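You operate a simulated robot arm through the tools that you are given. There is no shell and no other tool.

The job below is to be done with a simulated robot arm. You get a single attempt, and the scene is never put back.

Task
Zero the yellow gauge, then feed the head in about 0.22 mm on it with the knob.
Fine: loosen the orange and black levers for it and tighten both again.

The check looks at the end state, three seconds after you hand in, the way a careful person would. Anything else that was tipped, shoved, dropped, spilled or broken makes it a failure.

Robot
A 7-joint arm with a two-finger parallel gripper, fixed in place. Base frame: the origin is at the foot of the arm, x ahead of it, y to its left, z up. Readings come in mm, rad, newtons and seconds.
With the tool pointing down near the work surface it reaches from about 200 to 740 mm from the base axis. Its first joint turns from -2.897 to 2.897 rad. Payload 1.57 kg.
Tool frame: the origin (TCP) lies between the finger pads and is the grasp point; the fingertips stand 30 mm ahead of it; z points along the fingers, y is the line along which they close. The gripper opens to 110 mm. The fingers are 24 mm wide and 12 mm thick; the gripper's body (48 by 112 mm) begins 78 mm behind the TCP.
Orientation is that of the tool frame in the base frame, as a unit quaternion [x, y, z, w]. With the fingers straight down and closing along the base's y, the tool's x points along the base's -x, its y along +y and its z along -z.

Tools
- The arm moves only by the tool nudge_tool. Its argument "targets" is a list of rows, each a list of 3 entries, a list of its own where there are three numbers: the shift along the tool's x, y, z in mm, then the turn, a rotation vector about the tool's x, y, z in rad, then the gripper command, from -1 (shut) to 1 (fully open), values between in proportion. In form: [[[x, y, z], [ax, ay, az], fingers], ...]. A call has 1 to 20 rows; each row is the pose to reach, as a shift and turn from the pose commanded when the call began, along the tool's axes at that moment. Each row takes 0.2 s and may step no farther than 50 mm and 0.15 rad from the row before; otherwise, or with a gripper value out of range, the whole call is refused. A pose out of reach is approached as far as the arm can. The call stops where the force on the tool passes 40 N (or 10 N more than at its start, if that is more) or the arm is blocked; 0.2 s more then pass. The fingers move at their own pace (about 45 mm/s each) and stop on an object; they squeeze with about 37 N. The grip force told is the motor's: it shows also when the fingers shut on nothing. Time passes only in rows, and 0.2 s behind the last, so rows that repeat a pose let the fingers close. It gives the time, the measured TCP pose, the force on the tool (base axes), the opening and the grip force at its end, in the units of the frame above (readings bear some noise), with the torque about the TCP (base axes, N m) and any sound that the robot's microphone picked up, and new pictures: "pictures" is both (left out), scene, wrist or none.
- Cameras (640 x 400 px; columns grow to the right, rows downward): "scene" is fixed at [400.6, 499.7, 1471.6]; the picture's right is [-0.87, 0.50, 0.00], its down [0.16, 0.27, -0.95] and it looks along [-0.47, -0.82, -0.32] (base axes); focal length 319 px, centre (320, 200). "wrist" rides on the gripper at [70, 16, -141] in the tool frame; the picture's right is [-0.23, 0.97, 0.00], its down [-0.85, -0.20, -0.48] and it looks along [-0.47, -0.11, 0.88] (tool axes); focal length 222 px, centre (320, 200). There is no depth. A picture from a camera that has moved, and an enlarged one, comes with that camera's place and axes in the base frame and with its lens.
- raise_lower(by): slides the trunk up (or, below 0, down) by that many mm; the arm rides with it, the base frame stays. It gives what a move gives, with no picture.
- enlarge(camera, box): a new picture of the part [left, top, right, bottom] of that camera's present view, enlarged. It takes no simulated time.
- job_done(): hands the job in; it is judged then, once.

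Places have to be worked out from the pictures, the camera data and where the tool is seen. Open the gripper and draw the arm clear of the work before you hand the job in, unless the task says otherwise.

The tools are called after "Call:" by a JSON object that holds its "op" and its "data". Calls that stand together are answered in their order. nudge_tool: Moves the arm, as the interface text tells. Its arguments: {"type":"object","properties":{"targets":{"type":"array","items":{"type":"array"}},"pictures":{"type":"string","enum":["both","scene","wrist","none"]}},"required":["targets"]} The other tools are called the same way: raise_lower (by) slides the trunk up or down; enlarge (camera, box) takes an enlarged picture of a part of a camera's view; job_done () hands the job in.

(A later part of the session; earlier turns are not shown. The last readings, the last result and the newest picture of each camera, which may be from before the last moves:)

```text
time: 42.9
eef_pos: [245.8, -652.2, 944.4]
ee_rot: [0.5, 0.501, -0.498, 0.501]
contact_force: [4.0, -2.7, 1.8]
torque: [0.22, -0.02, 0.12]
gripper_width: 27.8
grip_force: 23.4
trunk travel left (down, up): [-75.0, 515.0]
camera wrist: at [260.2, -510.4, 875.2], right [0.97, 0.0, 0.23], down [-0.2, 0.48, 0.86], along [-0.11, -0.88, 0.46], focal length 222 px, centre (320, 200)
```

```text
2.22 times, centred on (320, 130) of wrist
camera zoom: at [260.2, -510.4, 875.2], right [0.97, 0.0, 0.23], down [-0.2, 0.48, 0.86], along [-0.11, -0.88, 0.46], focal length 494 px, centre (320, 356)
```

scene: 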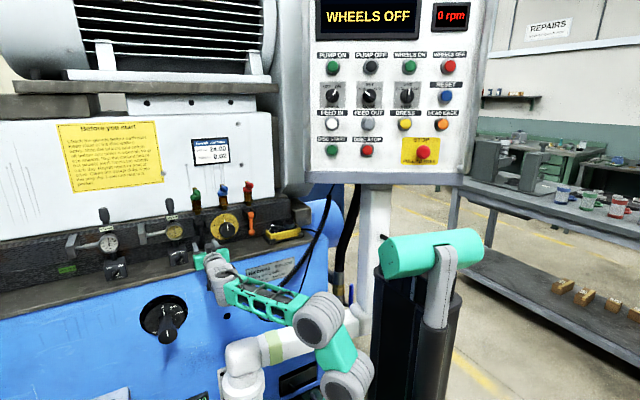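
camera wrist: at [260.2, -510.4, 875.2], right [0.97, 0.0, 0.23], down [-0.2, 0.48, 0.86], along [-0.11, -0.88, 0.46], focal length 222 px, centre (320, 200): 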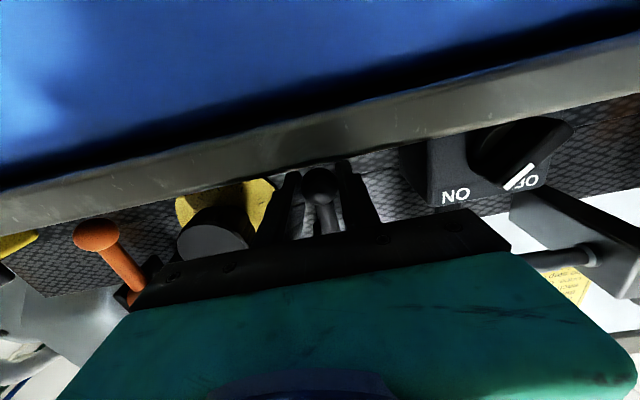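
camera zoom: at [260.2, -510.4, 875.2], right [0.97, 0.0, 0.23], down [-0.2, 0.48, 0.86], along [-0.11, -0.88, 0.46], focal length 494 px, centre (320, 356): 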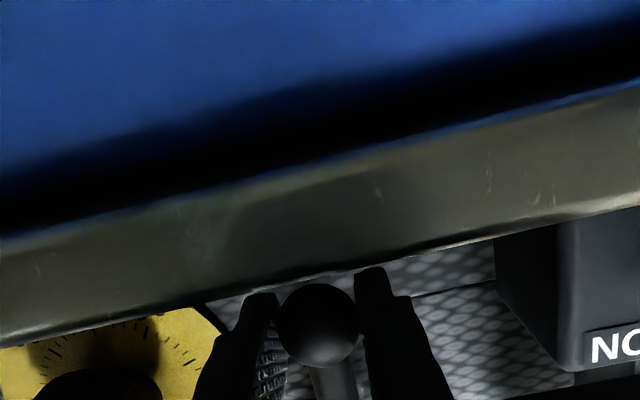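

The ball is held (27.8 mm). I'll pull it outward along an arc about the hinge (~75 mm radius), a small portion first to feel the motion.

Call:
{"op": "nudge_tool", "data": {"targets": [[[-0.1, 0, -3.7], [0, 0, 0], -0.8], [[-0.4, 0, -7.5], [0, 0, 0], -0.8], [[-1.5, 0, -14.9], [0, 0, 0], -0.8], [[-3.3, 0, -22.2], [0, 0, 0], -0.8]], "pictures": "wrist"}}

Call:
{"op": "enlarge", "data": {"camera": "scene", "box": [160, 190, 250, 270]}}

```text
time: 43.9
eef_pos: [244.8, -630.4, 944.7]
ee_rot: [0.501, 0.503, -0.497, 0.5]
contact_force: [3.9, 0.7, -5.6]
torque: [0.11, -0.01, 0.05]
gripper_width: 27.7
grip_force: 15.9
trunk travel left (down, up): [-75.0, 515.0]
camera wrist: at [260.2, -488.3, 877.9], right [0.97, 0.0, 0.23], down [-0.2, 0.47, 0.86], along [-0.11, -0.88, 0.46], focal length 222 px, centre (320, 200)
```

wrist: 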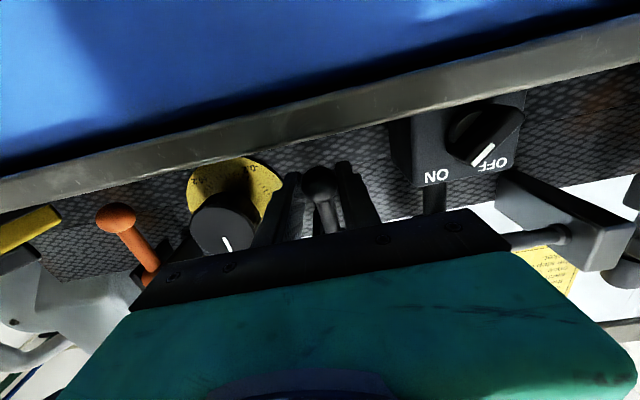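

```text
5.00 times, centred on (205, 230) of scene
camera zoom: at [400.6, 499.7, 1471.6], right [-0.87, 0.5, 0.0], down [0.16, 0.27, -0.95], along [-0.47, -0.82, -0.32], focal length 1596 px, centre (895, 50)
```

zoom: 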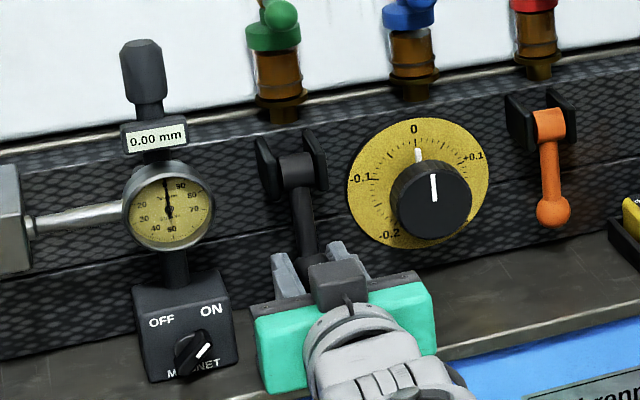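

The lever swings freely (hinge apparently at y≈-655). I'll continue along the corrected arc to about 0.75 rad.

Call:
{"op": "nudge_tool", "data": {"targets": [[[1.2, 0, -6], [0, 0, 0], -0.8], [[0.4, 0, -11.8], [0, 0, 0], -0.8], [[-3.9, 0, -22.5], [0, 0, 0], -0.8], [[-9.7, 0, -32.5], [0, 0, 0], -0.8], [[-16.9, 0, -41.5], [0, 0, 0], -0.8]], "pictures": "none"}}

Call:
{"op": "enlarge", "data": {"camera": "scene", "box": [160, 190, 250, 270]}}

```text
time: 45.1
eef_pos: [245.0, -590.3, 960.9]
ee_rot: [0.502, 0.503, -0.498, 0.497]
contact_force: [8.6, -17.9, -1.6]
torque: [1.08, 0.0, 0.13]
gripper_width: 27.1
grip_force: 38.0
trunk travel left (down, up): [-75.0, 515.0]
```

```text
5.00 times, centred on (205, 230) of scene
camera zoom: at [400.6, 499.7, 1471.6], right [-0.87, 0.5, 0.0], down [0.16, 0.27, -0.95], along [-0.47, -0.82, -0.32], focal length 1596 px, centre (895, 50)
```

zoom: 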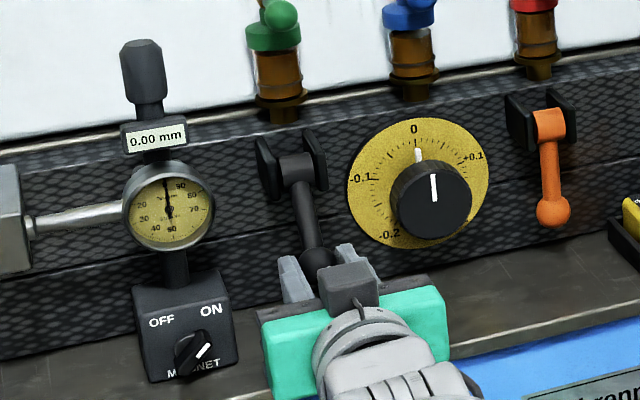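

It resists with ~15 N tangentially but keeps moving; the fitted hinge is y≈-655, z≈1028, radius 84, now at ~0.65 rad. I'll continue the arc toward ~1.25 rad.

Call:
{"op": "nudge_tool", "data": {"targets": [[[-3.5, 0, -5], [0, 0, 0], -1], [[-8, 0, -10.3], [0, 0, 0], -1], [[-14.5, 0, -15.5], [0, 0, 0], -1], [[-21.6, 0, -20.1], [0, 0, 0], -1], [[-29, 0, -24], [0, 0, 0], -1], [[-36.9, 0, -26.9], [0, 0, 0], -1]], "pictures": "wrist"}}

Call:
{"op": "enlarge", "data": {"camera": "scene", "box": [160, 190, 250, 270]}}

```text
time: 46.5
eef_pos: [245.5, -562.3, 998.6]
ee_rot: [0.5, 0.503, -0.497, 0.499]
contact_force: [6.4, -1.2, -17.0]
torque: [1.43, -0.02, 0.2]
gripper_width: 27.3
grip_force: 37.8
trunk travel left (down, up): [-75.0, 515.0]
camera wrist: at [260.2, -420.8, 930.4], right [0.97, 0.0, 0.23], down [-0.2, 0.47, 0.86], along [-0.11, -0.88, 0.46], focal length 222 px, centre (320, 200)
```

wrist: 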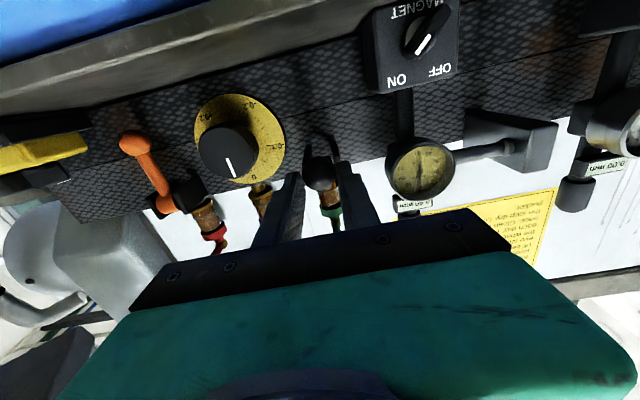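

```text
5.00 times, centred on (205, 230) of scene
camera zoom: at [400.6, 499.7, 1471.6], right [-0.87, 0.5, 0.0], down [0.16, 0.27, -0.95], along [-0.47, -0.82, -0.32], focal length 1596 px, centre (895, 50)
```

zoom: 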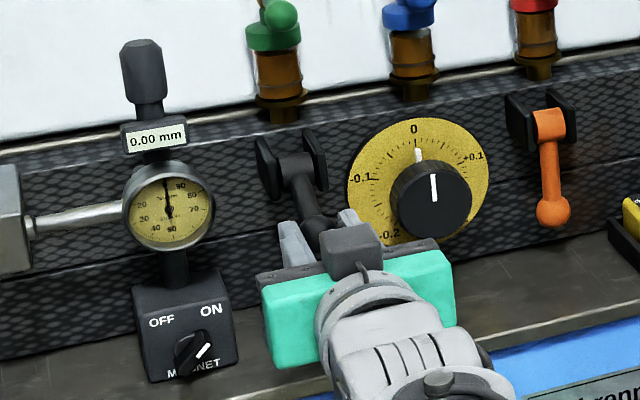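

Around 1.2 rad with steady friction. I'll continue to about 1.57 rad (lever level) and see whether there's a stop.

Call:
{"op": "nudge_tool", "data": {"targets": [[[-6, 0, -1.8], [0, 0, 0], -1], [[-12.2, 0, -3.1], [0, 0, 0], -1], [[-19, 0, -4], [0, 0, 0], -1], [[-26.5, 0, -4.3], [0, 0, 0], -1]], "pictures": "wrist"}}

Call:
{"op": "enlarge", "data": {"camera": "scene", "box": [160, 190, 250, 270]}}

```text
time: 47.5
eef_pos: [242.5, -557.1, 1030.5]
ee_rot: [0.5, 0.497, -0.499, 0.503]
contact_force: [0.3, 0.0, -1.1]
torque: [-0.04, 0.02, -0.03]
gripper_width: 0.1
grip_force: 21.4
trunk travel left (down, up): [-75.0, 515.0]
camera wrist: at [259.0, -416.2, 961.8], right [0.97, 0.0, 0.23], down [-0.2, 0.48, 0.85], along [-0.11, -0.88, 0.47], focal length 222 px, centre (320, 200)
```

wrist: 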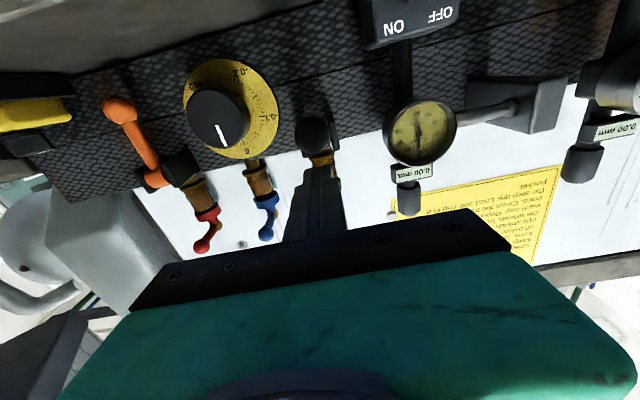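

```text
5.00 times, centred on (205, 230) of scene
camera zoom: at [400.6, 499.7, 1471.6], right [-0.87, 0.5, 0.0], down [0.16, 0.27, -0.95], along [-0.47, -0.82, -0.32], focal length 1596 px, centre (895, 50)
```

zoom: 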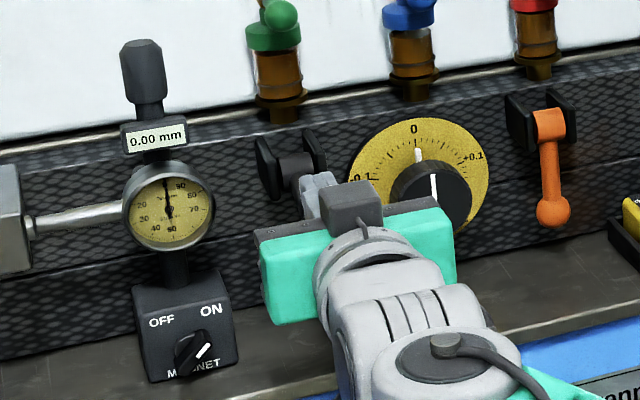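

The ball slipped out of the fingers, probably at the lever's end stop. I'll back off and look at the lever.

Call:
{"op": "nudge_tool", "data": {"targets": [[[0, 0, -20], [0, 0, 0], -1], [[0, 0, -50], [0, 0, 0], -0.5], [[20, 0, -60], [0, 0, 0], 0]], "pictures": "wrist"}}

Call:
{"op": "enlarge", "data": {"camera": "wrist", "box": [250, 60, 450, 220]}}

Call:
{"op": "enlarge", "data": {"camera": "scene", "box": [160, 190, 250, 270]}}

```text
time: 48.3
eef_pos: [241.3, -497.8, 1007.5]
ee_rot: [0.5, 0.5, -0.499, 0.501]
contact_force: [-0.7, -0.6, 0.3]
torque: [-0.02, 0.02, 0.03]
gripper_width: 47.8
grip_force: 0.0
trunk travel left (down, up): [-75.0, 515.0]
camera wrist: at [258.2, -356.5, 939.4], right [0.97, 0.0, 0.23], down [-0.2, 0.48, 0.86], along [-0.11, -0.88, 0.46], focal length 222 px, centre (320, 200)
```

wrist: 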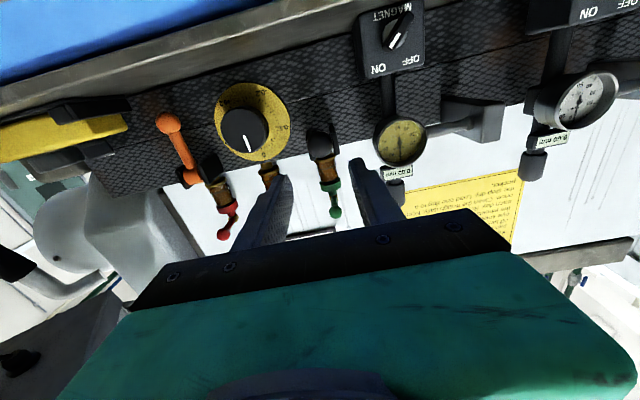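

```text
2.50 times, centred on (350, 140) of wrist
camera zoom: at [258.2, -356.5, 939.4], right [0.97, 0.0, 0.23], down [-0.2, 0.48, 0.86], along [-0.11, -0.88, 0.46], focal length 555 px, centre (245, 350)
```

zoom: 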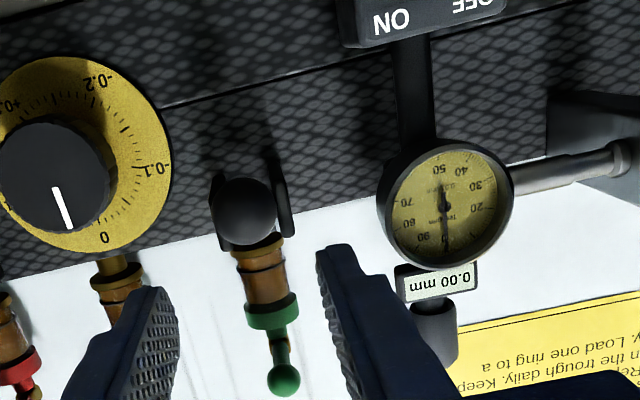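

```text
5.00 times, centred on (205, 230) of scene
camera zoom: at [400.6, 499.7, 1471.6], right [-0.87, 0.5, 0.0], down [0.16, 0.27, -0.95], along [-0.47, -0.82, -0.32], focal length 1596 px, centre (895, 50)
```

zoom: 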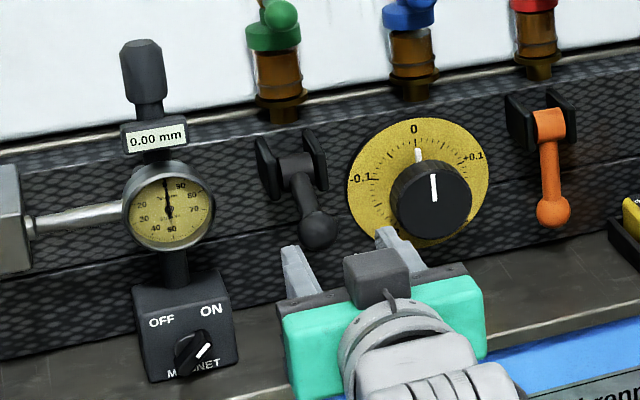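

The black lever stays raised at ~70° and the gauge still reads 0.00. Next the orange lever (expected ball near (54,-666,944)); I'll move in front of it at standoff.

Call:
{"op": "nudge_tool", "data": {"targets": [[[10, -38, 0], [0, 0, 0], 0], [[22, -76, 0], [0, 0, 0], 0], [[34, -114, 5], [0, 0, 0], 0], [[46, -152, 15], [0, 0, 0], 0], [[57, -186, 32], [0, 0, 0], 0]], "pictures": "both"}}

Call:
{"op": "enlarge", "data": {"camera": "wrist", "box": [240, 20, 440, 200]}}

Call:
{"op": "enlarge", "data": {"camera": "scene", "box": [200, 190, 320, 280]}}

```text
time: 49.5
eef_pos: [57.8, -529.4, 952.4]
ee_rot: [0.5, 0.5, -0.499, 0.501]
contact_force: [0.2, 0.6, -0.2]
torque: [0.02, 0.04, -0.06]
gripper_width: 54.9
grip_force: 0.1
trunk travel left (down, up): [-75.0, 515.0]
camera wrist: at [73.2, -388.1, 883.6], right [0.97, 0.0, 0.23], down [-0.2, 0.48, 0.86], along [-0.11, -0.88, 0.46], focal length 222 px, centre (320, 200)
```

scene: 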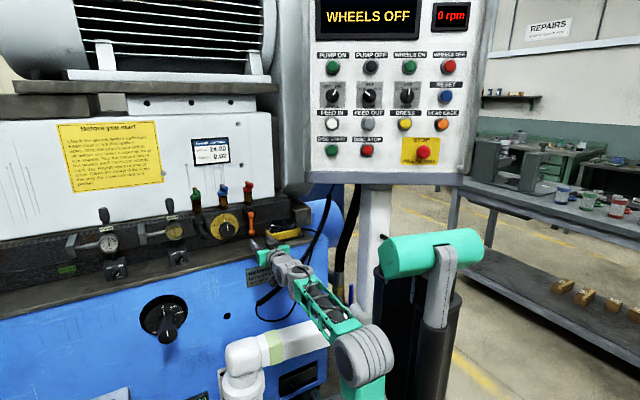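
wrist: 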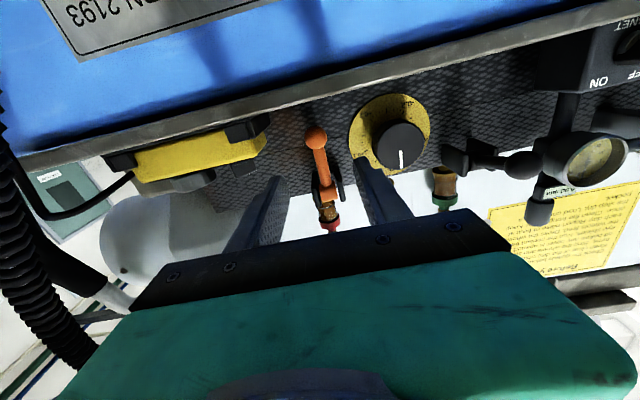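

```text
2.22 times, centred on (340, 110) of wrist
camera zoom: at [73.2, -388.1, 883.6], right [0.97, 0.0, 0.23], down [-0.2, 0.48, 0.86], along [-0.11, -0.88, 0.46], focal length 494 px, centre (276, 400)
```

zoom: 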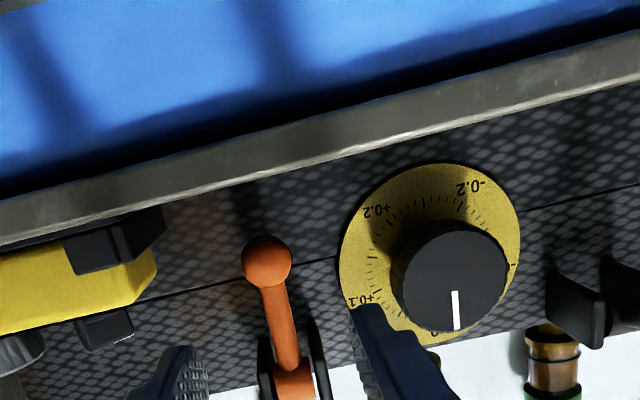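

```text
4.44 times, centred on (260, 235) of scene
camera zoom: at [400.6, 499.7, 1471.6], right [-0.87, 0.5, 0.0], down [0.16, 0.27, -0.95], along [-0.47, -0.82, -0.32], focal length 1419 px, centre (587, 44)
```

zoom: 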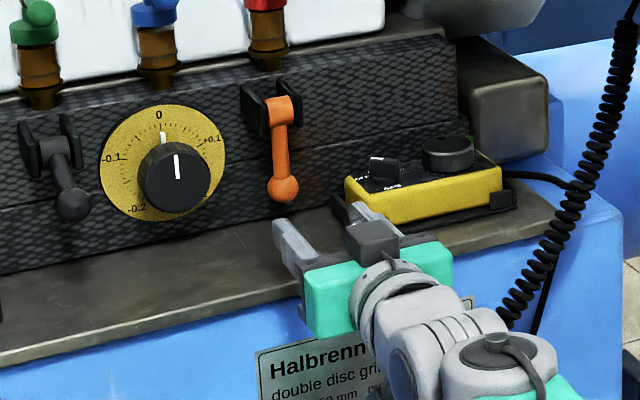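

The orange ball is at about (52,-666,944.5). The pendant's coiled cable hangs near (-95,-467,943), so I'll yaw the hand 0.2 rad away from it (hand toward +x) and approach to an intermediate point.

Call:
{"op": "nudge_tool", "data": {"targets": [[[2, 1, 10], [0.1, 0, 0], 0], [[4, 2, 30], [0.2, 0, 0], 0], [[6, 3, 60], [0.2, 0, 0], 0], [[8, 3.4, 91.6], [0.2, 0, 0], 0]], "pictures": "both"}}

Call:
{"op": "enlarge", "data": {"camera": "wrist", "box": [220, 40, 420, 220]}}

Call:
{"op": "enlarge", "data": {"camera": "scene", "box": [200, 190, 340, 290]}}

```text
time: 50.5
eef_pos: [61.1, -622.8, 943.2]
ee_rot: [0.549, 0.447, -0.546, 0.448]
contact_force: [1.1, 1.4, 0.1]
torque: [0.05, -0.01, 0.0]
gripper_width: 55.0
grip_force: 0.2
trunk travel left (down, up): [-75.0, 515.0]
camera wrist: at [104.6, -487.5, 875.0], right [0.95, -0.19, 0.23], down [-0.1, 0.51, 0.86], along [-0.28, -0.84, 0.46], focal length 222 px, centre (320, 200)
```

scene: 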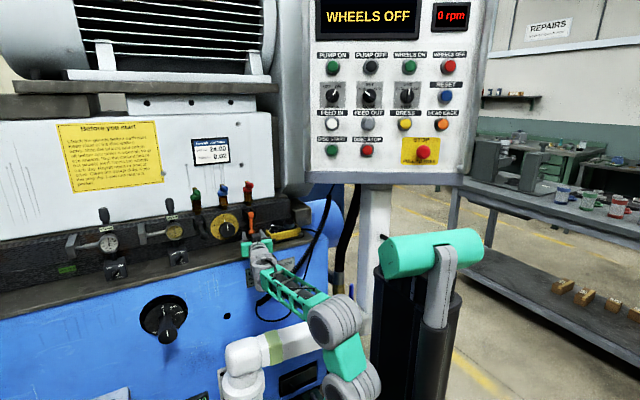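
wrist: 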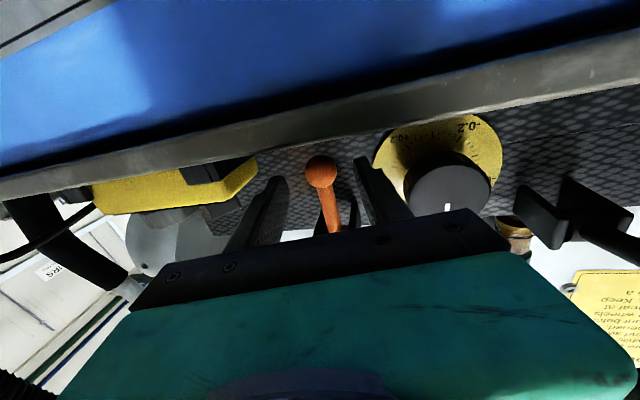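

```text
2.22 times, centred on (320, 130) of wrist
camera zoom: at [104.6, -487.5, 875.0], right [0.95, -0.19, 0.23], down [-0.1, 0.51, 0.86], along [-0.28, -0.84, 0.46], focal length 494 px, centre (320, 356)
```

zoom: 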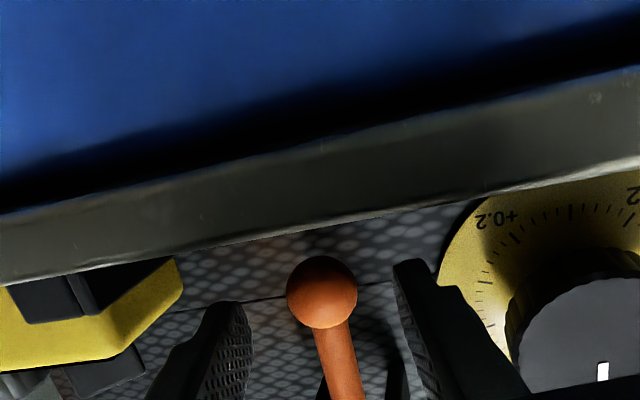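

```text
4.00 times, centred on (270, 240) of scene
camera zoom: at [400.6, 499.7, 1471.6], right [-0.87, 0.5, 0.0], down [0.16, 0.27, -0.95], along [-0.47, -0.82, -0.32], focal length 1277 px, centre (520, 40)
```

zoom: 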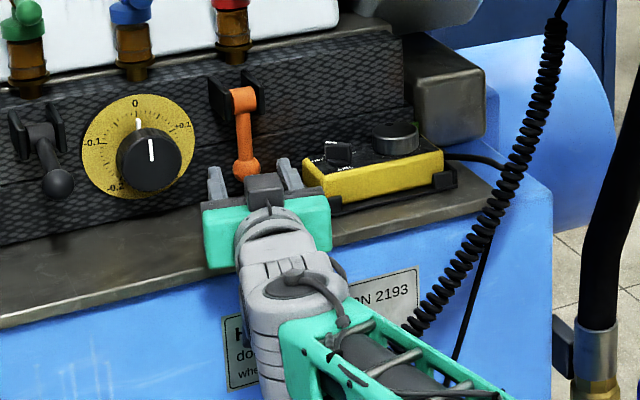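

Same alignment as with the black ball, clear of cable and pendant. I'll raise 1.5 mm, advance 30 mm and close.

Call:
{"op": "nudge_tool", "data": {"targets": [[[-1.5, 0, 12], [0, 0, 0], 0], [[-1.5, 0, 24], [0, 0, 0], 0], [[-1.5, 0, 31], [0, 0, 0], 0], [[-1.5, 0, 31], [0, 0, 0], -0.4], [[-1.5, 0, 31], [0, 0, 0], -1], [[-1.5, 0, 31], [0, 0, 0], -1]], "pictures": "wrist"}}

```text
time: 51.9
eef_pos: [56.4, -652.1, 944.8]
ee_rot: [0.548, 0.449, -0.545, 0.448]
contact_force: [2.8, -3.9, 1.8]
torque: [0.23, -0.08, 0.05]
gripper_width: 27.8
grip_force: 24.0
trunk travel left (down, up): [-75.0, 515.0]
camera wrist: at [99.6, -516.5, 875.6], right [0.95, -0.19, 0.23], down [-0.1, 0.51, 0.86], along [-0.28, -0.84, 0.46], focal length 222 px, centre (320, 200)
```

wrist: 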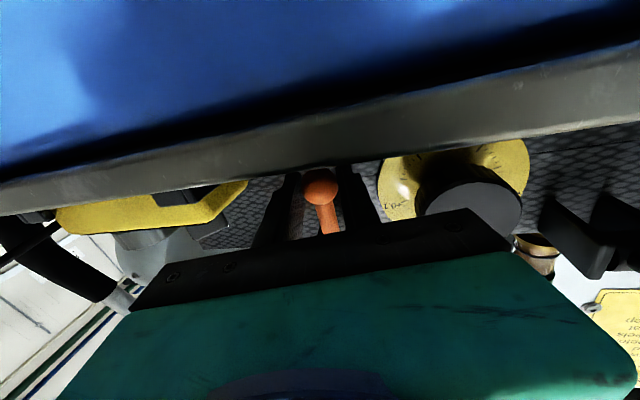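

Gripped at 27.8 mm. I'll swing the orange lever out along the same fitted arc to about 1.25 rad.

Call:
{"op": "nudge_tool", "data": {"targets": [[[0.7, -2.2, -10.8], [0, 0, 0], -1], [[0, -4.4, -21.5], [0, 0, 0], -1], [[-1.7, -6.2, -30.4], [0, 0, 0], -1], [[-4.4, -7.9, -39], [0, 0, 0], -1], [[-7.7, -9.5, -46.6], [0, 0, 0], -1], [[-11.7, -10.9, -53.8], [0, 0, 0], -1], [[-16.4, -12.3, -60.6], [0, 0, 0], -1], [[-21.8, -13.6, -66.9], [0, 0, 0], -1], [[-27.9, -14.7, -72.6], [0, 0, 0], -1], [[-34.4, -15.8, -77.7], [0, 0, 0], -1], [[-40, -16.5, -81.3], [0, 0, 0], -1], [[-45.2, -17.1, -84.2], [0, 0, 0], -1], [[-51.4, -17.7, -86.9], [0, 0, 0], -1], [[-56.8, -18, -88.9], [0, 0, 0], -1]], "pictures": "both"}}

Call:
{"op": "enlarge", "data": {"camera": "scene", "box": [200, 190, 340, 290]}}

```text
time: 54.9
eef_pos: [59.9, -564.9, 996.0]
ee_rot: [0.546, 0.452, -0.544, 0.449]
contact_force: [23.6, -16.3, -13.6]
torque: [1.08, -0.24, 0.63]
gripper_width: 27.1
grip_force: 38.2
trunk travel left (down, up): [-75.0, 515.0]
camera wrist: at [101.9, -428.0, 929.5], right [0.96, -0.19, 0.23], down [-0.1, 0.5, 0.86], along [-0.27, -0.84, 0.46], focal length 222 px, centre (320, 200)
```

scene: 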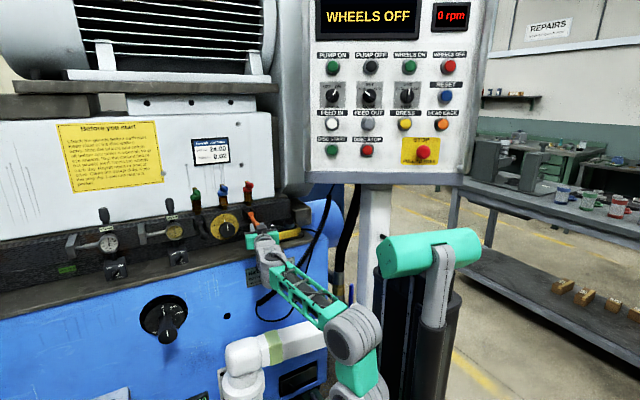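
wrist: 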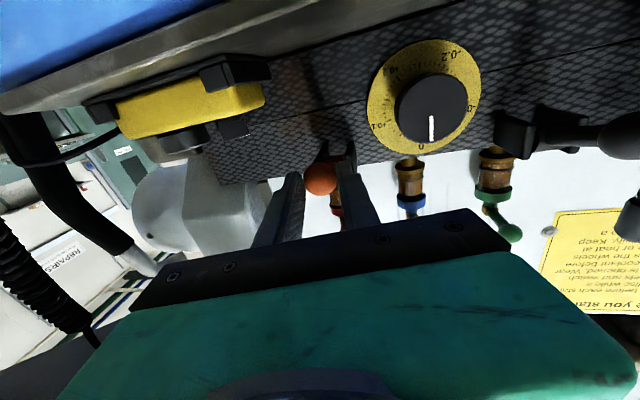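

```text
4.00 times, centred on (270, 240) of scene
camera zoom: at [400.6, 499.7, 1471.6], right [-0.87, 0.5, 0.0], down [0.16, 0.27, -0.95], along [-0.47, -0.82, -0.32], focal length 1277 px, centre (520, 40)
```

zoom: 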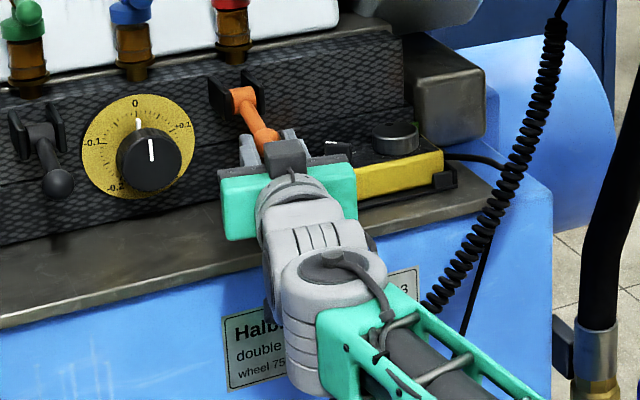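

The orange lever is raised to match. I'll open and retract, then check gauge and levers.

Call:
{"op": "nudge_tool", "data": {"targets": [[[-56.8, -18, -88.9], [0, 0, 0], -1]], "pictures": "none"}}

```text
refused: row 1 steps farther than a row can; nothing moved
```

That call was malformed and refused; nothing moved. Now the proper release: open in place, then retract.

Call:
{"op": "nudge_tool", "data": {"targets": [[[0, 0, 0], [0, 0, 0], -0.3], [[0, 0, 0], [0, 0, 0], 0.1], [[0, 0, 0], [0, 0, 0], 0.1], [[0, 0, -30], [0, 0, 0], 0.1], [[0, 0, -65], [0, 0, 0], 0.1]], "pictures": "wrist"}}

Call:
{"op": "enlarge", "data": {"camera": "scene", "box": [150, 190, 290, 290]}}

Call:
{"op": "enlarge", "data": {"camera": "scene", "box": [150, 200, 200, 250]}}

```text
time: 56.1
eef_pos: [67.6, -498.2, 999.3]
ee_rot: [0.548, 0.448, -0.546, 0.447]
contact_force: [-0.5, -0.1, -0.7]
torque: [-0.07, 0.0, 0.02]
gripper_width: 60.2
grip_force: 0.0
trunk travel left (down, up): [-75.0, 515.0]
camera wrist: at [111.4, -362.4, 931.6], right [0.95, -0.19, 0.23], down [-0.1, 0.51, 0.86], along [-0.28, -0.84, 0.46], focal length 222 px, centre (320, 200)
```

wrist: 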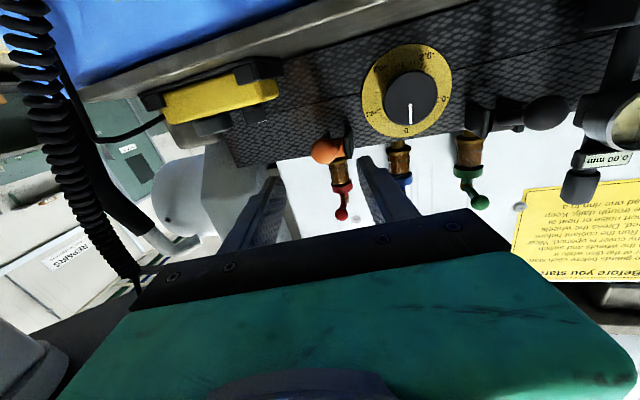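

```text
4.00 times, centred on (220, 240) of scene
camera zoom: at [400.6, 499.7, 1471.6], right [-0.87, 0.5, 0.0], down [0.16, 0.27, -0.95], along [-0.47, -0.82, -0.32], focal length 1277 px, centre (720, 40)
```

zoom: 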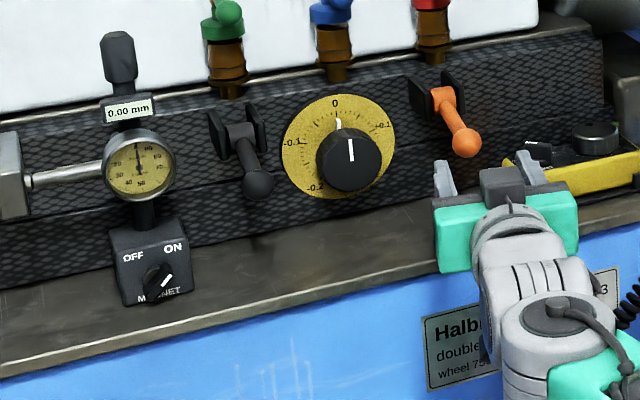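

```text
8.00 times, centred on (175, 225) of scene
camera zoom: at [400.6, 499.7, 1471.6], right [-0.87, 0.5, 0.0], down [0.16, 0.27, -0.95], along [-0.47, -0.82, -0.32], focal length 2554 px, centre (1480, 0)
```

zoom: 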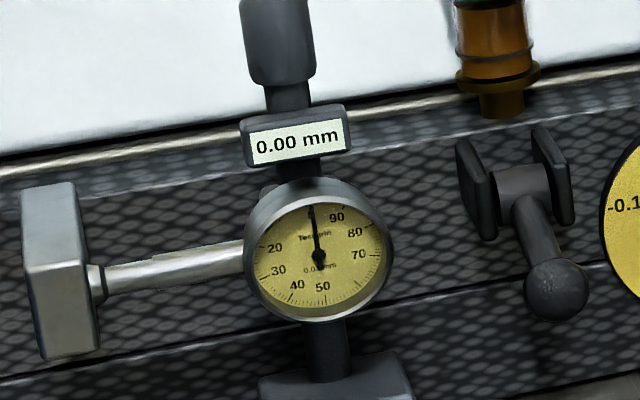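

Both levers are loosened and the gauge still reads 0.00. Before turning I'll inspect the knob's dial and the panel for any marking of the "in" direction.

Call:
{"op": "enlarge", "data": {"camera": "wrist", "box": [340, 30, 470, 150]}}

Call:
{"op": "enlarge", "data": {"camera": "scene", "box": [200, 200, 250, 250]}}

Call:
{"op": "enlarge", "data": {"camera": "scene", "box": [310, 40, 470, 170]}}

Call:
{"op": "enlarge", "data": {"camera": "scene", "box": [60, 200, 180, 280]}}

```text
3.33 times, centred on (405, 90) of wrist
camera zoom: at [111.4, -362.4, 931.6], right [0.95, -0.19, 0.23], down [-0.1, 0.51, 0.86], along [-0.28, -0.84, 0.46], focal length 740 px, centre (37, 567)
```

zoom: 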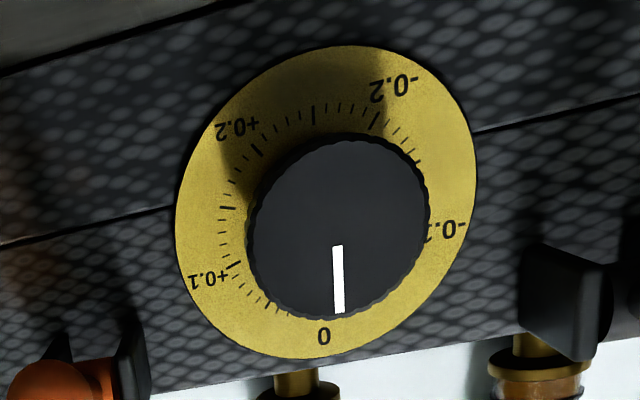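

```text
8.00 times, centred on (225, 225) of scene
camera zoom: at [400.6, 499.7, 1471.6], right [-0.87, 0.5, 0.0], down [0.16, 0.27, -0.95], along [-0.47, -0.82, -0.32], focal length 2554 px, centre (1080, 0)
```

zoom: 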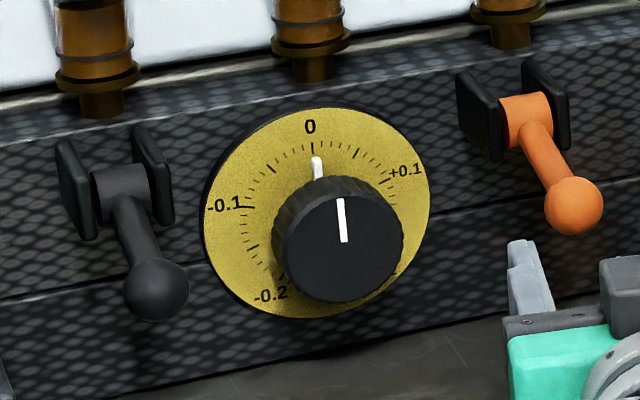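

```text
3.08 times, centred on (390, 105) of scene
camera zoom: at [400.6, 499.7, 1471.6], right [-0.87, 0.5, 0.0], down [0.16, 0.27, -0.95], along [-0.47, -0.82, -0.32], focal length 982 px, centre (105, 492)
```

zoom: 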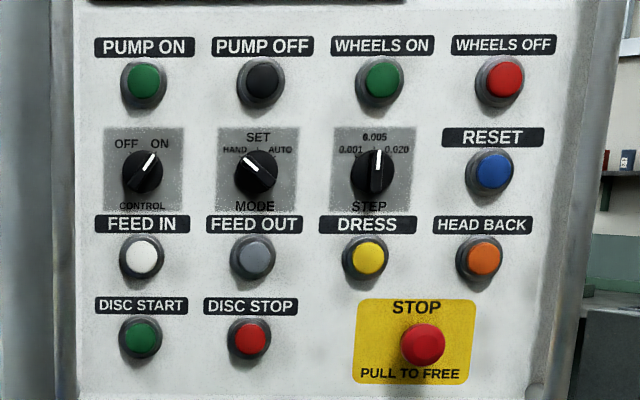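

```text
5.00 times, centred on (120, 240) of scene
camera zoom: at [400.6, 499.7, 1471.6], right [-0.87, 0.5, 0.0], down [0.16, 0.27, -0.95], along [-0.47, -0.82, -0.32], focal length 1596 px, centre (1320, 0)
```

zoom: 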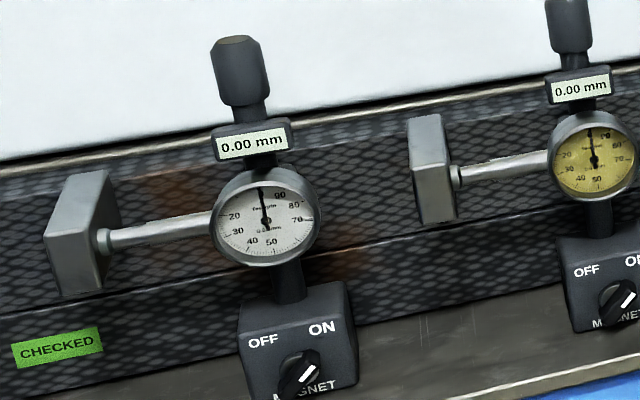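

"FEED IN" and the + side of the dial suggest clockwise = in; the gauge will confirm. Knob axis is (149,·,974.5) with front at y≈-649; 0.22 mm is ~158°, reachable in one roll from φ≈1.6 to 4.4. First I'll un-yaw and move in front of the knob.

Call:
{"op": "nudge_tool", "data": {"targets": [[[4, 30, 0], [-0.07, 0, 0], 0.4], [[9, 60, 5], [-0.14, 0, 0], 0.45], [[14, 88.1, 15], [-0.2, 0, 0], 0.45], [[20, 88.1, 24.8], [-0.2, 0, 0], 0.45]], "pictures": "none"}}

```text
time: 57.1
eef_pos: [151.5, -538.7, 980.9]
ee_rot: [0.501, 0.501, -0.497, 0.5]
contact_force: [-0.3, 0.1, 0.2]
torque: [0.06, -0.02, 0.01]
gripper_width: 79.9
grip_force: 0.0
trunk travel left (down, up): [-75.0, 515.0]
```

Now I'll pre-roll to φ≈1.6 while centering on the knob axis.

Call:
{"op": "nudge_tool", "data": {"targets": [[[1, 0, 2], [0, 0, -0.141], 0.45], [[2, -0.5, 4], [0, 0, -0.282], 0.45], [[3, -1, 6], [0, 0, -0.423], 0.45], [[4, -1.5, 8], [0, 0, -0.564], 0.45], [[5, -2, 10], [0, 0, -0.705], 0.45], [[6.4, -2.5, 12], [0, 0, -0.846], 0.45], [[6.4, -2.5, 14], [0, 0, -0.987], 0.45], [[6.4, -2.5, 16], [0, 0, -1.128], 0.45], [[6.4, -2.5, 18], [0, 0, -1.269], 0.45], [[6.4, -2.5, 20], [0, 0, -1.41], 0.45], [[6.4, -2.5, 21.3], [0, 0, -1.55], 0.45]], "pictures": "both"}}

Call:
{"op": "enlarge", "data": {"camera": "wrist", "box": [220, 60, 420, 220]}}

Call:
{"op": "enlarge", "data": {"camera": "scene", "box": [150, 190, 290, 290]}}

```text
time: 59.5
eef_pos: [146.9, -558.8, 975.4]
ee_rot: [0.007, 0.708, -0.707, 0.008]
contact_force: [-0.6, -0.6, 0.0]
torque: [-0.05, 0.0, 0.04]
gripper_width: 79.6
grip_force: 0.0
trunk travel left (down, up): [-75.0, 515.0]
camera wrist: at [76.7, -418.4, 958.0], right [0.25, 0.0, -0.97], down [0.85, 0.48, 0.22], along [0.47, -0.88, 0.12], focal length 222 px, centre (320, 200)
```

scene: 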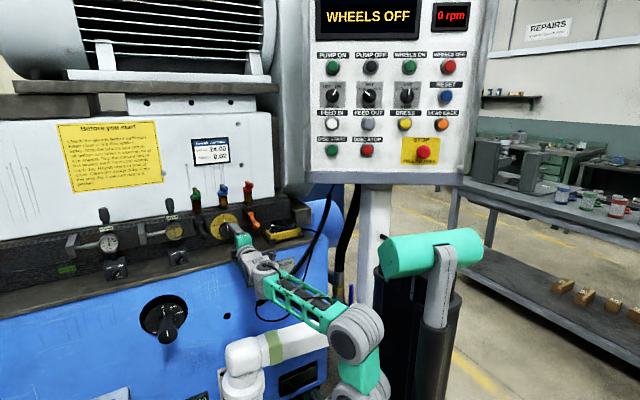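
wrist: 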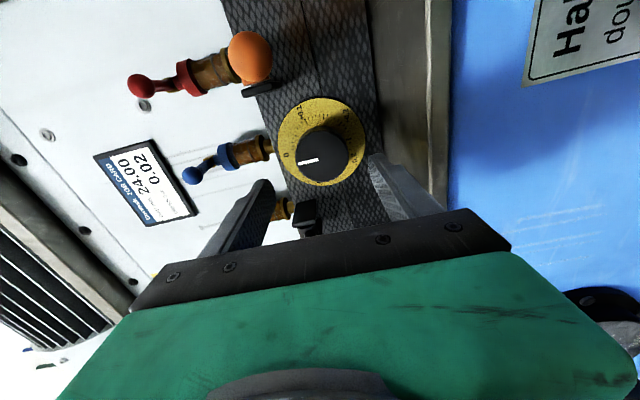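

```text
2.50 times, centred on (320, 140) of wrist
camera zoom: at [76.7, -418.4, 958.0], right [0.25, 0.0, -0.97], down [0.85, 0.48, 0.22], along [0.47, -0.88, 0.12], focal length 555 px, centre (320, 350)
```

zoom: 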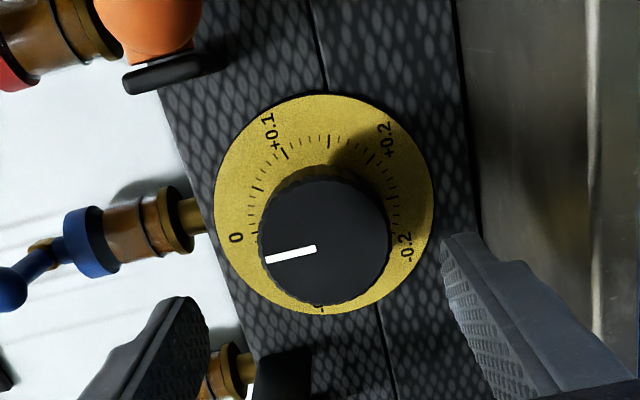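

```text
4.00 times, centred on (220, 240) of scene
camera zoom: at [400.6, 499.7, 1471.6], right [-0.87, 0.5, 0.0], down [0.16, 0.27, -0.95], along [-0.47, -0.82, -0.32], focal length 1277 px, centre (720, 40)
```

zoom: 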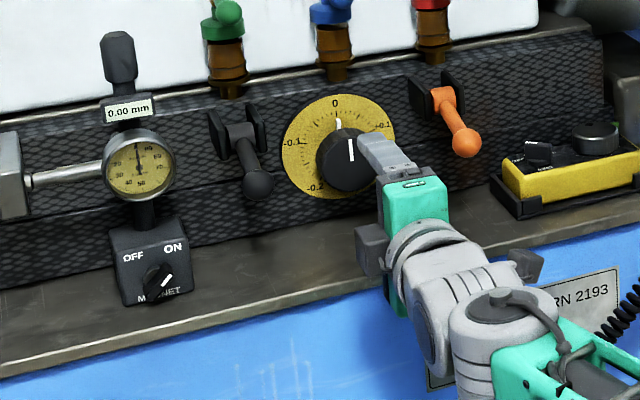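

The knob center is ~2 mm off (+x). I'll correct and advance so the pads cover the front ~19 mm of the knob, then close.

Call:
{"op": "nudge_tool", "data": {"targets": [[[-2, 0.9, 20], [0, 0, 0], 0.45], [[-2, 0.9, 40], [0, 0, 0], 0.45], [[-2, 0.9, 60], [0, 0, 0], 0.45], [[-2, 0.9, 78], [0, 0, 0], 0.45]], "pictures": "wrist"}}

Call:
{"op": "enlarge", "data": {"camera": "wrist", "box": [220, 60, 420, 240]}}

Call:
{"op": "enlarge", "data": {"camera": "scene", "box": [150, 190, 290, 290]}}

```text
time: 60.5
eef_pos: [148.4, -639.5, 974.8]
ee_rot: [0.007, 0.707, -0.707, 0.008]
contact_force: [0.5, -0.1, -0.2]
torque: [0.02, 0.0, 0.0]
gripper_width: 80.0
grip_force: 0.1
trunk travel left (down, up): [-75.0, 515.0]
camera wrist: at [78.0, -496.7, 957.5], right [0.25, 0.0, -0.97], down [0.85, 0.48, 0.22], along [0.47, -0.88, 0.12], focal length 222 px, centre (320, 200)
```

wrist: 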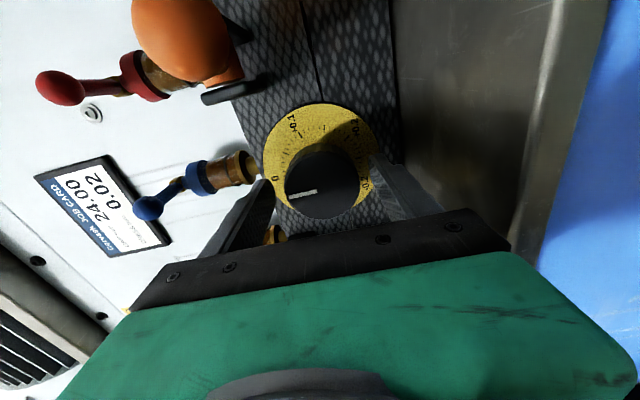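

```text
2.22 times, centred on (320, 150) of wrist
camera zoom: at [78.0, -496.7, 957.5], right [0.25, 0.0, -0.97], down [0.85, 0.48, 0.22], along [0.47, -0.88, 0.12], focal length 494 px, centre (320, 311)
```

zoom: 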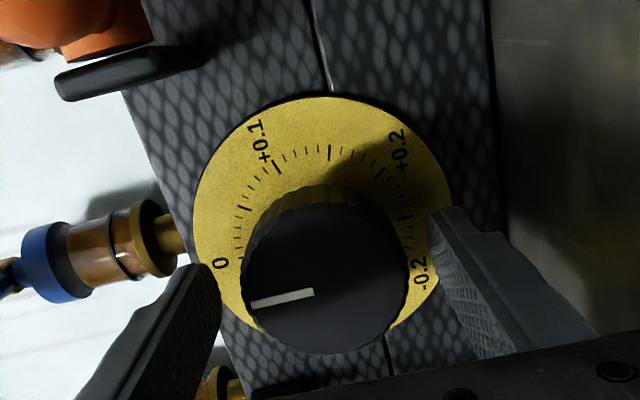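

```text
4.00 times, centred on (220, 240) of scene
camera zoom: at [400.6, 499.7, 1471.6], right [-0.87, 0.5, 0.0], down [0.16, 0.27, -0.95], along [-0.47, -0.82, -0.32], focal length 1277 px, centre (720, 40)
```

zoom: 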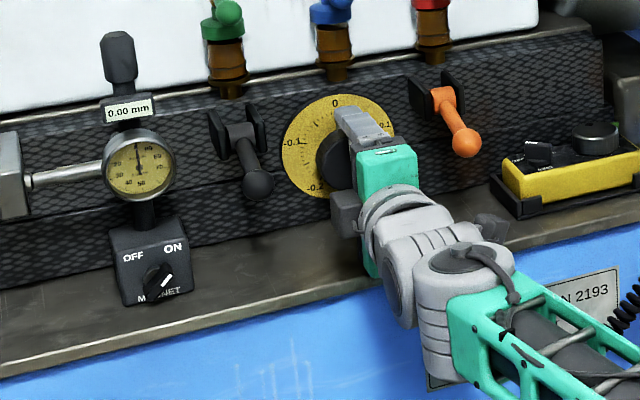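

Well centered. I'll close on the knob.

Call:
{"op": "nudge_tool", "data": {"targets": [[[0, 0.8, 0], [0, 0, 0], 0.2], [[0, 0.8, 0], [0, 0, 0], -0.2], [[0, 0.8, 0], [0, 0, 0], -0.2], [[0, 0.8, 0], [0, 0, 0], -0.2]], "pictures": "none"}}

Call:
{"op": "enlarge", "data": {"camera": "scene", "box": [150, 190, 290, 290]}}

```text
time: 61.5
eef_pos: [148.2, -638.8, 973.3]
ee_rot: [0.007, 0.708, -0.706, 0.009]
contact_force: [0.5, -4.1, 1.7]
torque: [-0.59, -0.01, -0.02]
gripper_width: 57.4
grip_force: 36.4
trunk travel left (down, up): [-75.0, 515.0]
```

```text
4.00 times, centred on (220, 240) of scene
camera zoom: at [400.6, 499.7, 1471.6], right [-0.87, 0.5, 0.0], down [0.16, 0.27, -0.95], along [-0.47, -0.82, -0.32], focal length 1277 px, centre (720, 40)
```

zoom: 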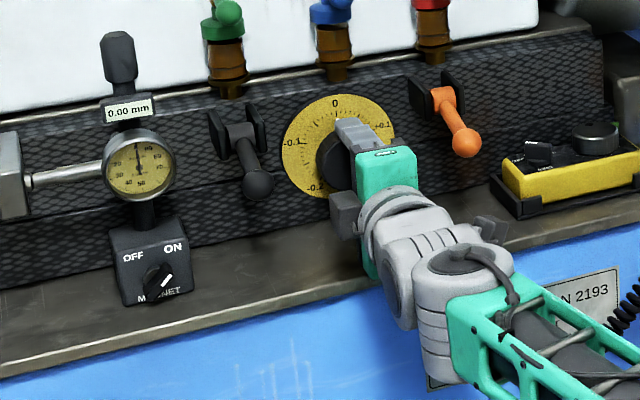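

The knob is gripped (57.4 mm). I'll turn clockwise 0.4 rad and watch the gauge for direction and backlash.

Call:
{"op": "nudge_tool", "data": {"targets": [[[0, 0, 0], [0, 0, 0.1], -0.2], [[0, 0, 0], [0, 0, 0.2], -0.2], [[0, 0, 0], [0, 0, 0.3], -0.2], [[0, 0, 0], [0, 0, 0.4], -0.2]], "pictures": "wrist"}}

Call:
{"op": "enlarge", "data": {"camera": "scene", "box": [150, 200, 200, 250]}}

Call:
{"op": "enlarge", "data": {"camera": "wrist", "box": [220, 60, 420, 240]}}

```text
time: 62.5
eef_pos: [148.6, -638.7, 972.1]
ee_rot: [0.149, 0.692, -0.69, 0.149]
contact_force: [-3.1, 1.4, -1.5]
torque: [-1.11, 0.03, 0.1]
gripper_width: 57.5
grip_force: 45.0
trunk travel left (down, up): [-75.0, 515.0]
camera wrist: at [91.4, -496.8, 930.3], right [0.61, 0.0, -0.79], down [0.7, 0.48, 0.54], along [0.38, -0.88, 0.29], focal length 222 px, centre (320, 200)
```

wrist: 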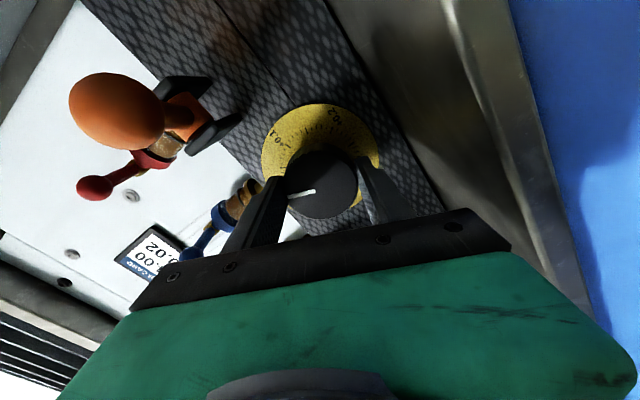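

```text
8.00 times, centred on (175, 225) of scene
camera zoom: at [400.6, 499.7, 1471.6], right [-0.87, 0.5, 0.0], down [0.16, 0.27, -0.95], along [-0.47, -0.82, -0.32], focal length 2554 px, centre (1480, 0)
```

zoom: 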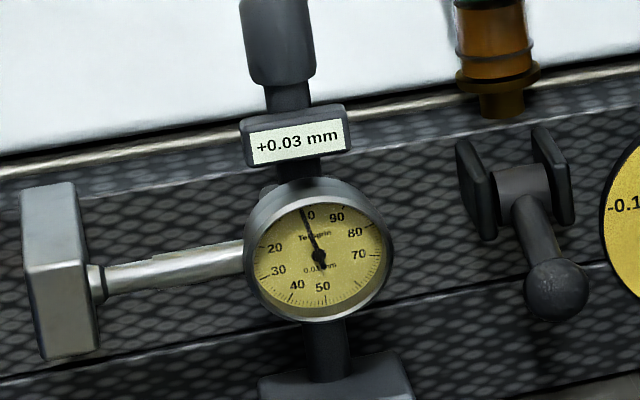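

```text
2.22 times, centred on (320, 150) of wrist
camera zoom: at [91.4, -496.8, 930.3], right [0.61, 0.0, -0.79], down [0.7, 0.48, 0.54], along [0.38, -0.88, 0.29], focal length 494 px, centre (320, 311)
```

zoom: 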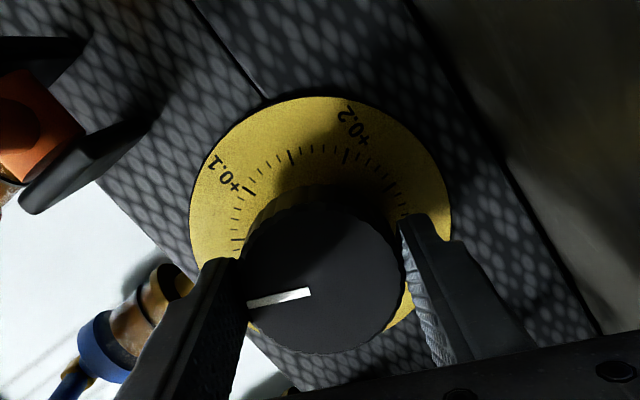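

Clockwise moves the gauge to +0.03 (0.5 mm/turn on the dial), so the levers are free and this is the "in" direction. I'll continue about 1.9 rad more.

Call:
{"op": "nudge_tool", "data": {"targets": [[[0, 0, 0], [0, 0, 0.13], -0.2], [[0, 0, 0], [0, 0, 0.26], -0.2], [[0, 0, 0], [0, 0, 0.39], -0.2], [[0, 0, 0], [0, 0, 0.52], -0.2], [[0, 0, 0], [0, 0, 0.65], -0.2], [[0, 0, 0], [0, 0, 0.78], -0.2], [[0, 0, 0], [0, 0, 0.91], -0.2], [[0, 0, 0], [0, 0, 1.04], -0.2], [[0, 0, 0], [0, 0, 1.17], -0.2], [[0, 0, 0], [0, 0, 1.3], -0.2], [[0, 0, 0], [0, 0, 1.43], -0.2], [[0, 0, 0], [0, 0, 1.56], -0.2], [[0, 0, 0], [0, 0, 1.69], -0.2], [[0, 0, 0], [0, 0, 1.82], -0.2], [[0, 0, 0], [0, 0, 1.92], -0.2]], "pictures": "both"}}

Call:
{"op": "enlarge", "data": {"camera": "scene", "box": [150, 200, 200, 250]}}

```text
time: 65.7
eef_pos: [150.5, -638.0, 973.2]
ee_rot: [0.651, 0.276, -0.272, 0.652]
contact_force: [7.8, -9.4, 4.8]
torque: [0.19, 0.0, 0.5]
gripper_width: 57.3
grip_force: 45.4
trunk travel left (down, up): [-75.0, 515.0]
camera wrist: at [209.9, -496.6, 934.9], right [0.54, 0.0, 0.84], down [-0.74, 0.47, 0.47], along [-0.4, -0.88, 0.26], focal length 222 px, centre (320, 200)
```

scene: 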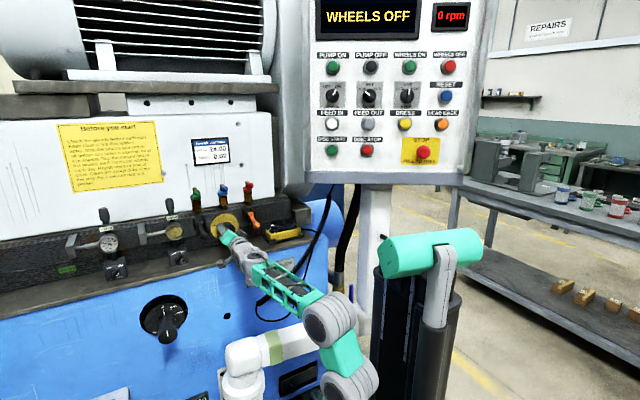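
wrist: 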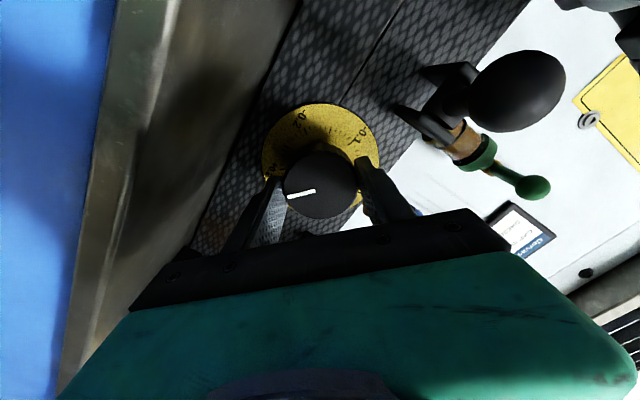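

```text
8.00 times, centred on (175, 225) of scene
camera zoom: at [400.6, 499.7, 1471.6], right [-0.87, 0.5, 0.0], down [0.16, 0.27, -0.95], along [-0.47, -0.82, -0.32], focal length 2554 px, centre (1480, 0)
```

zoom: 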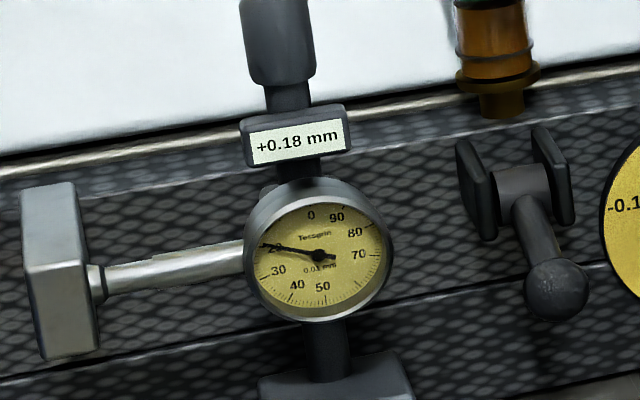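

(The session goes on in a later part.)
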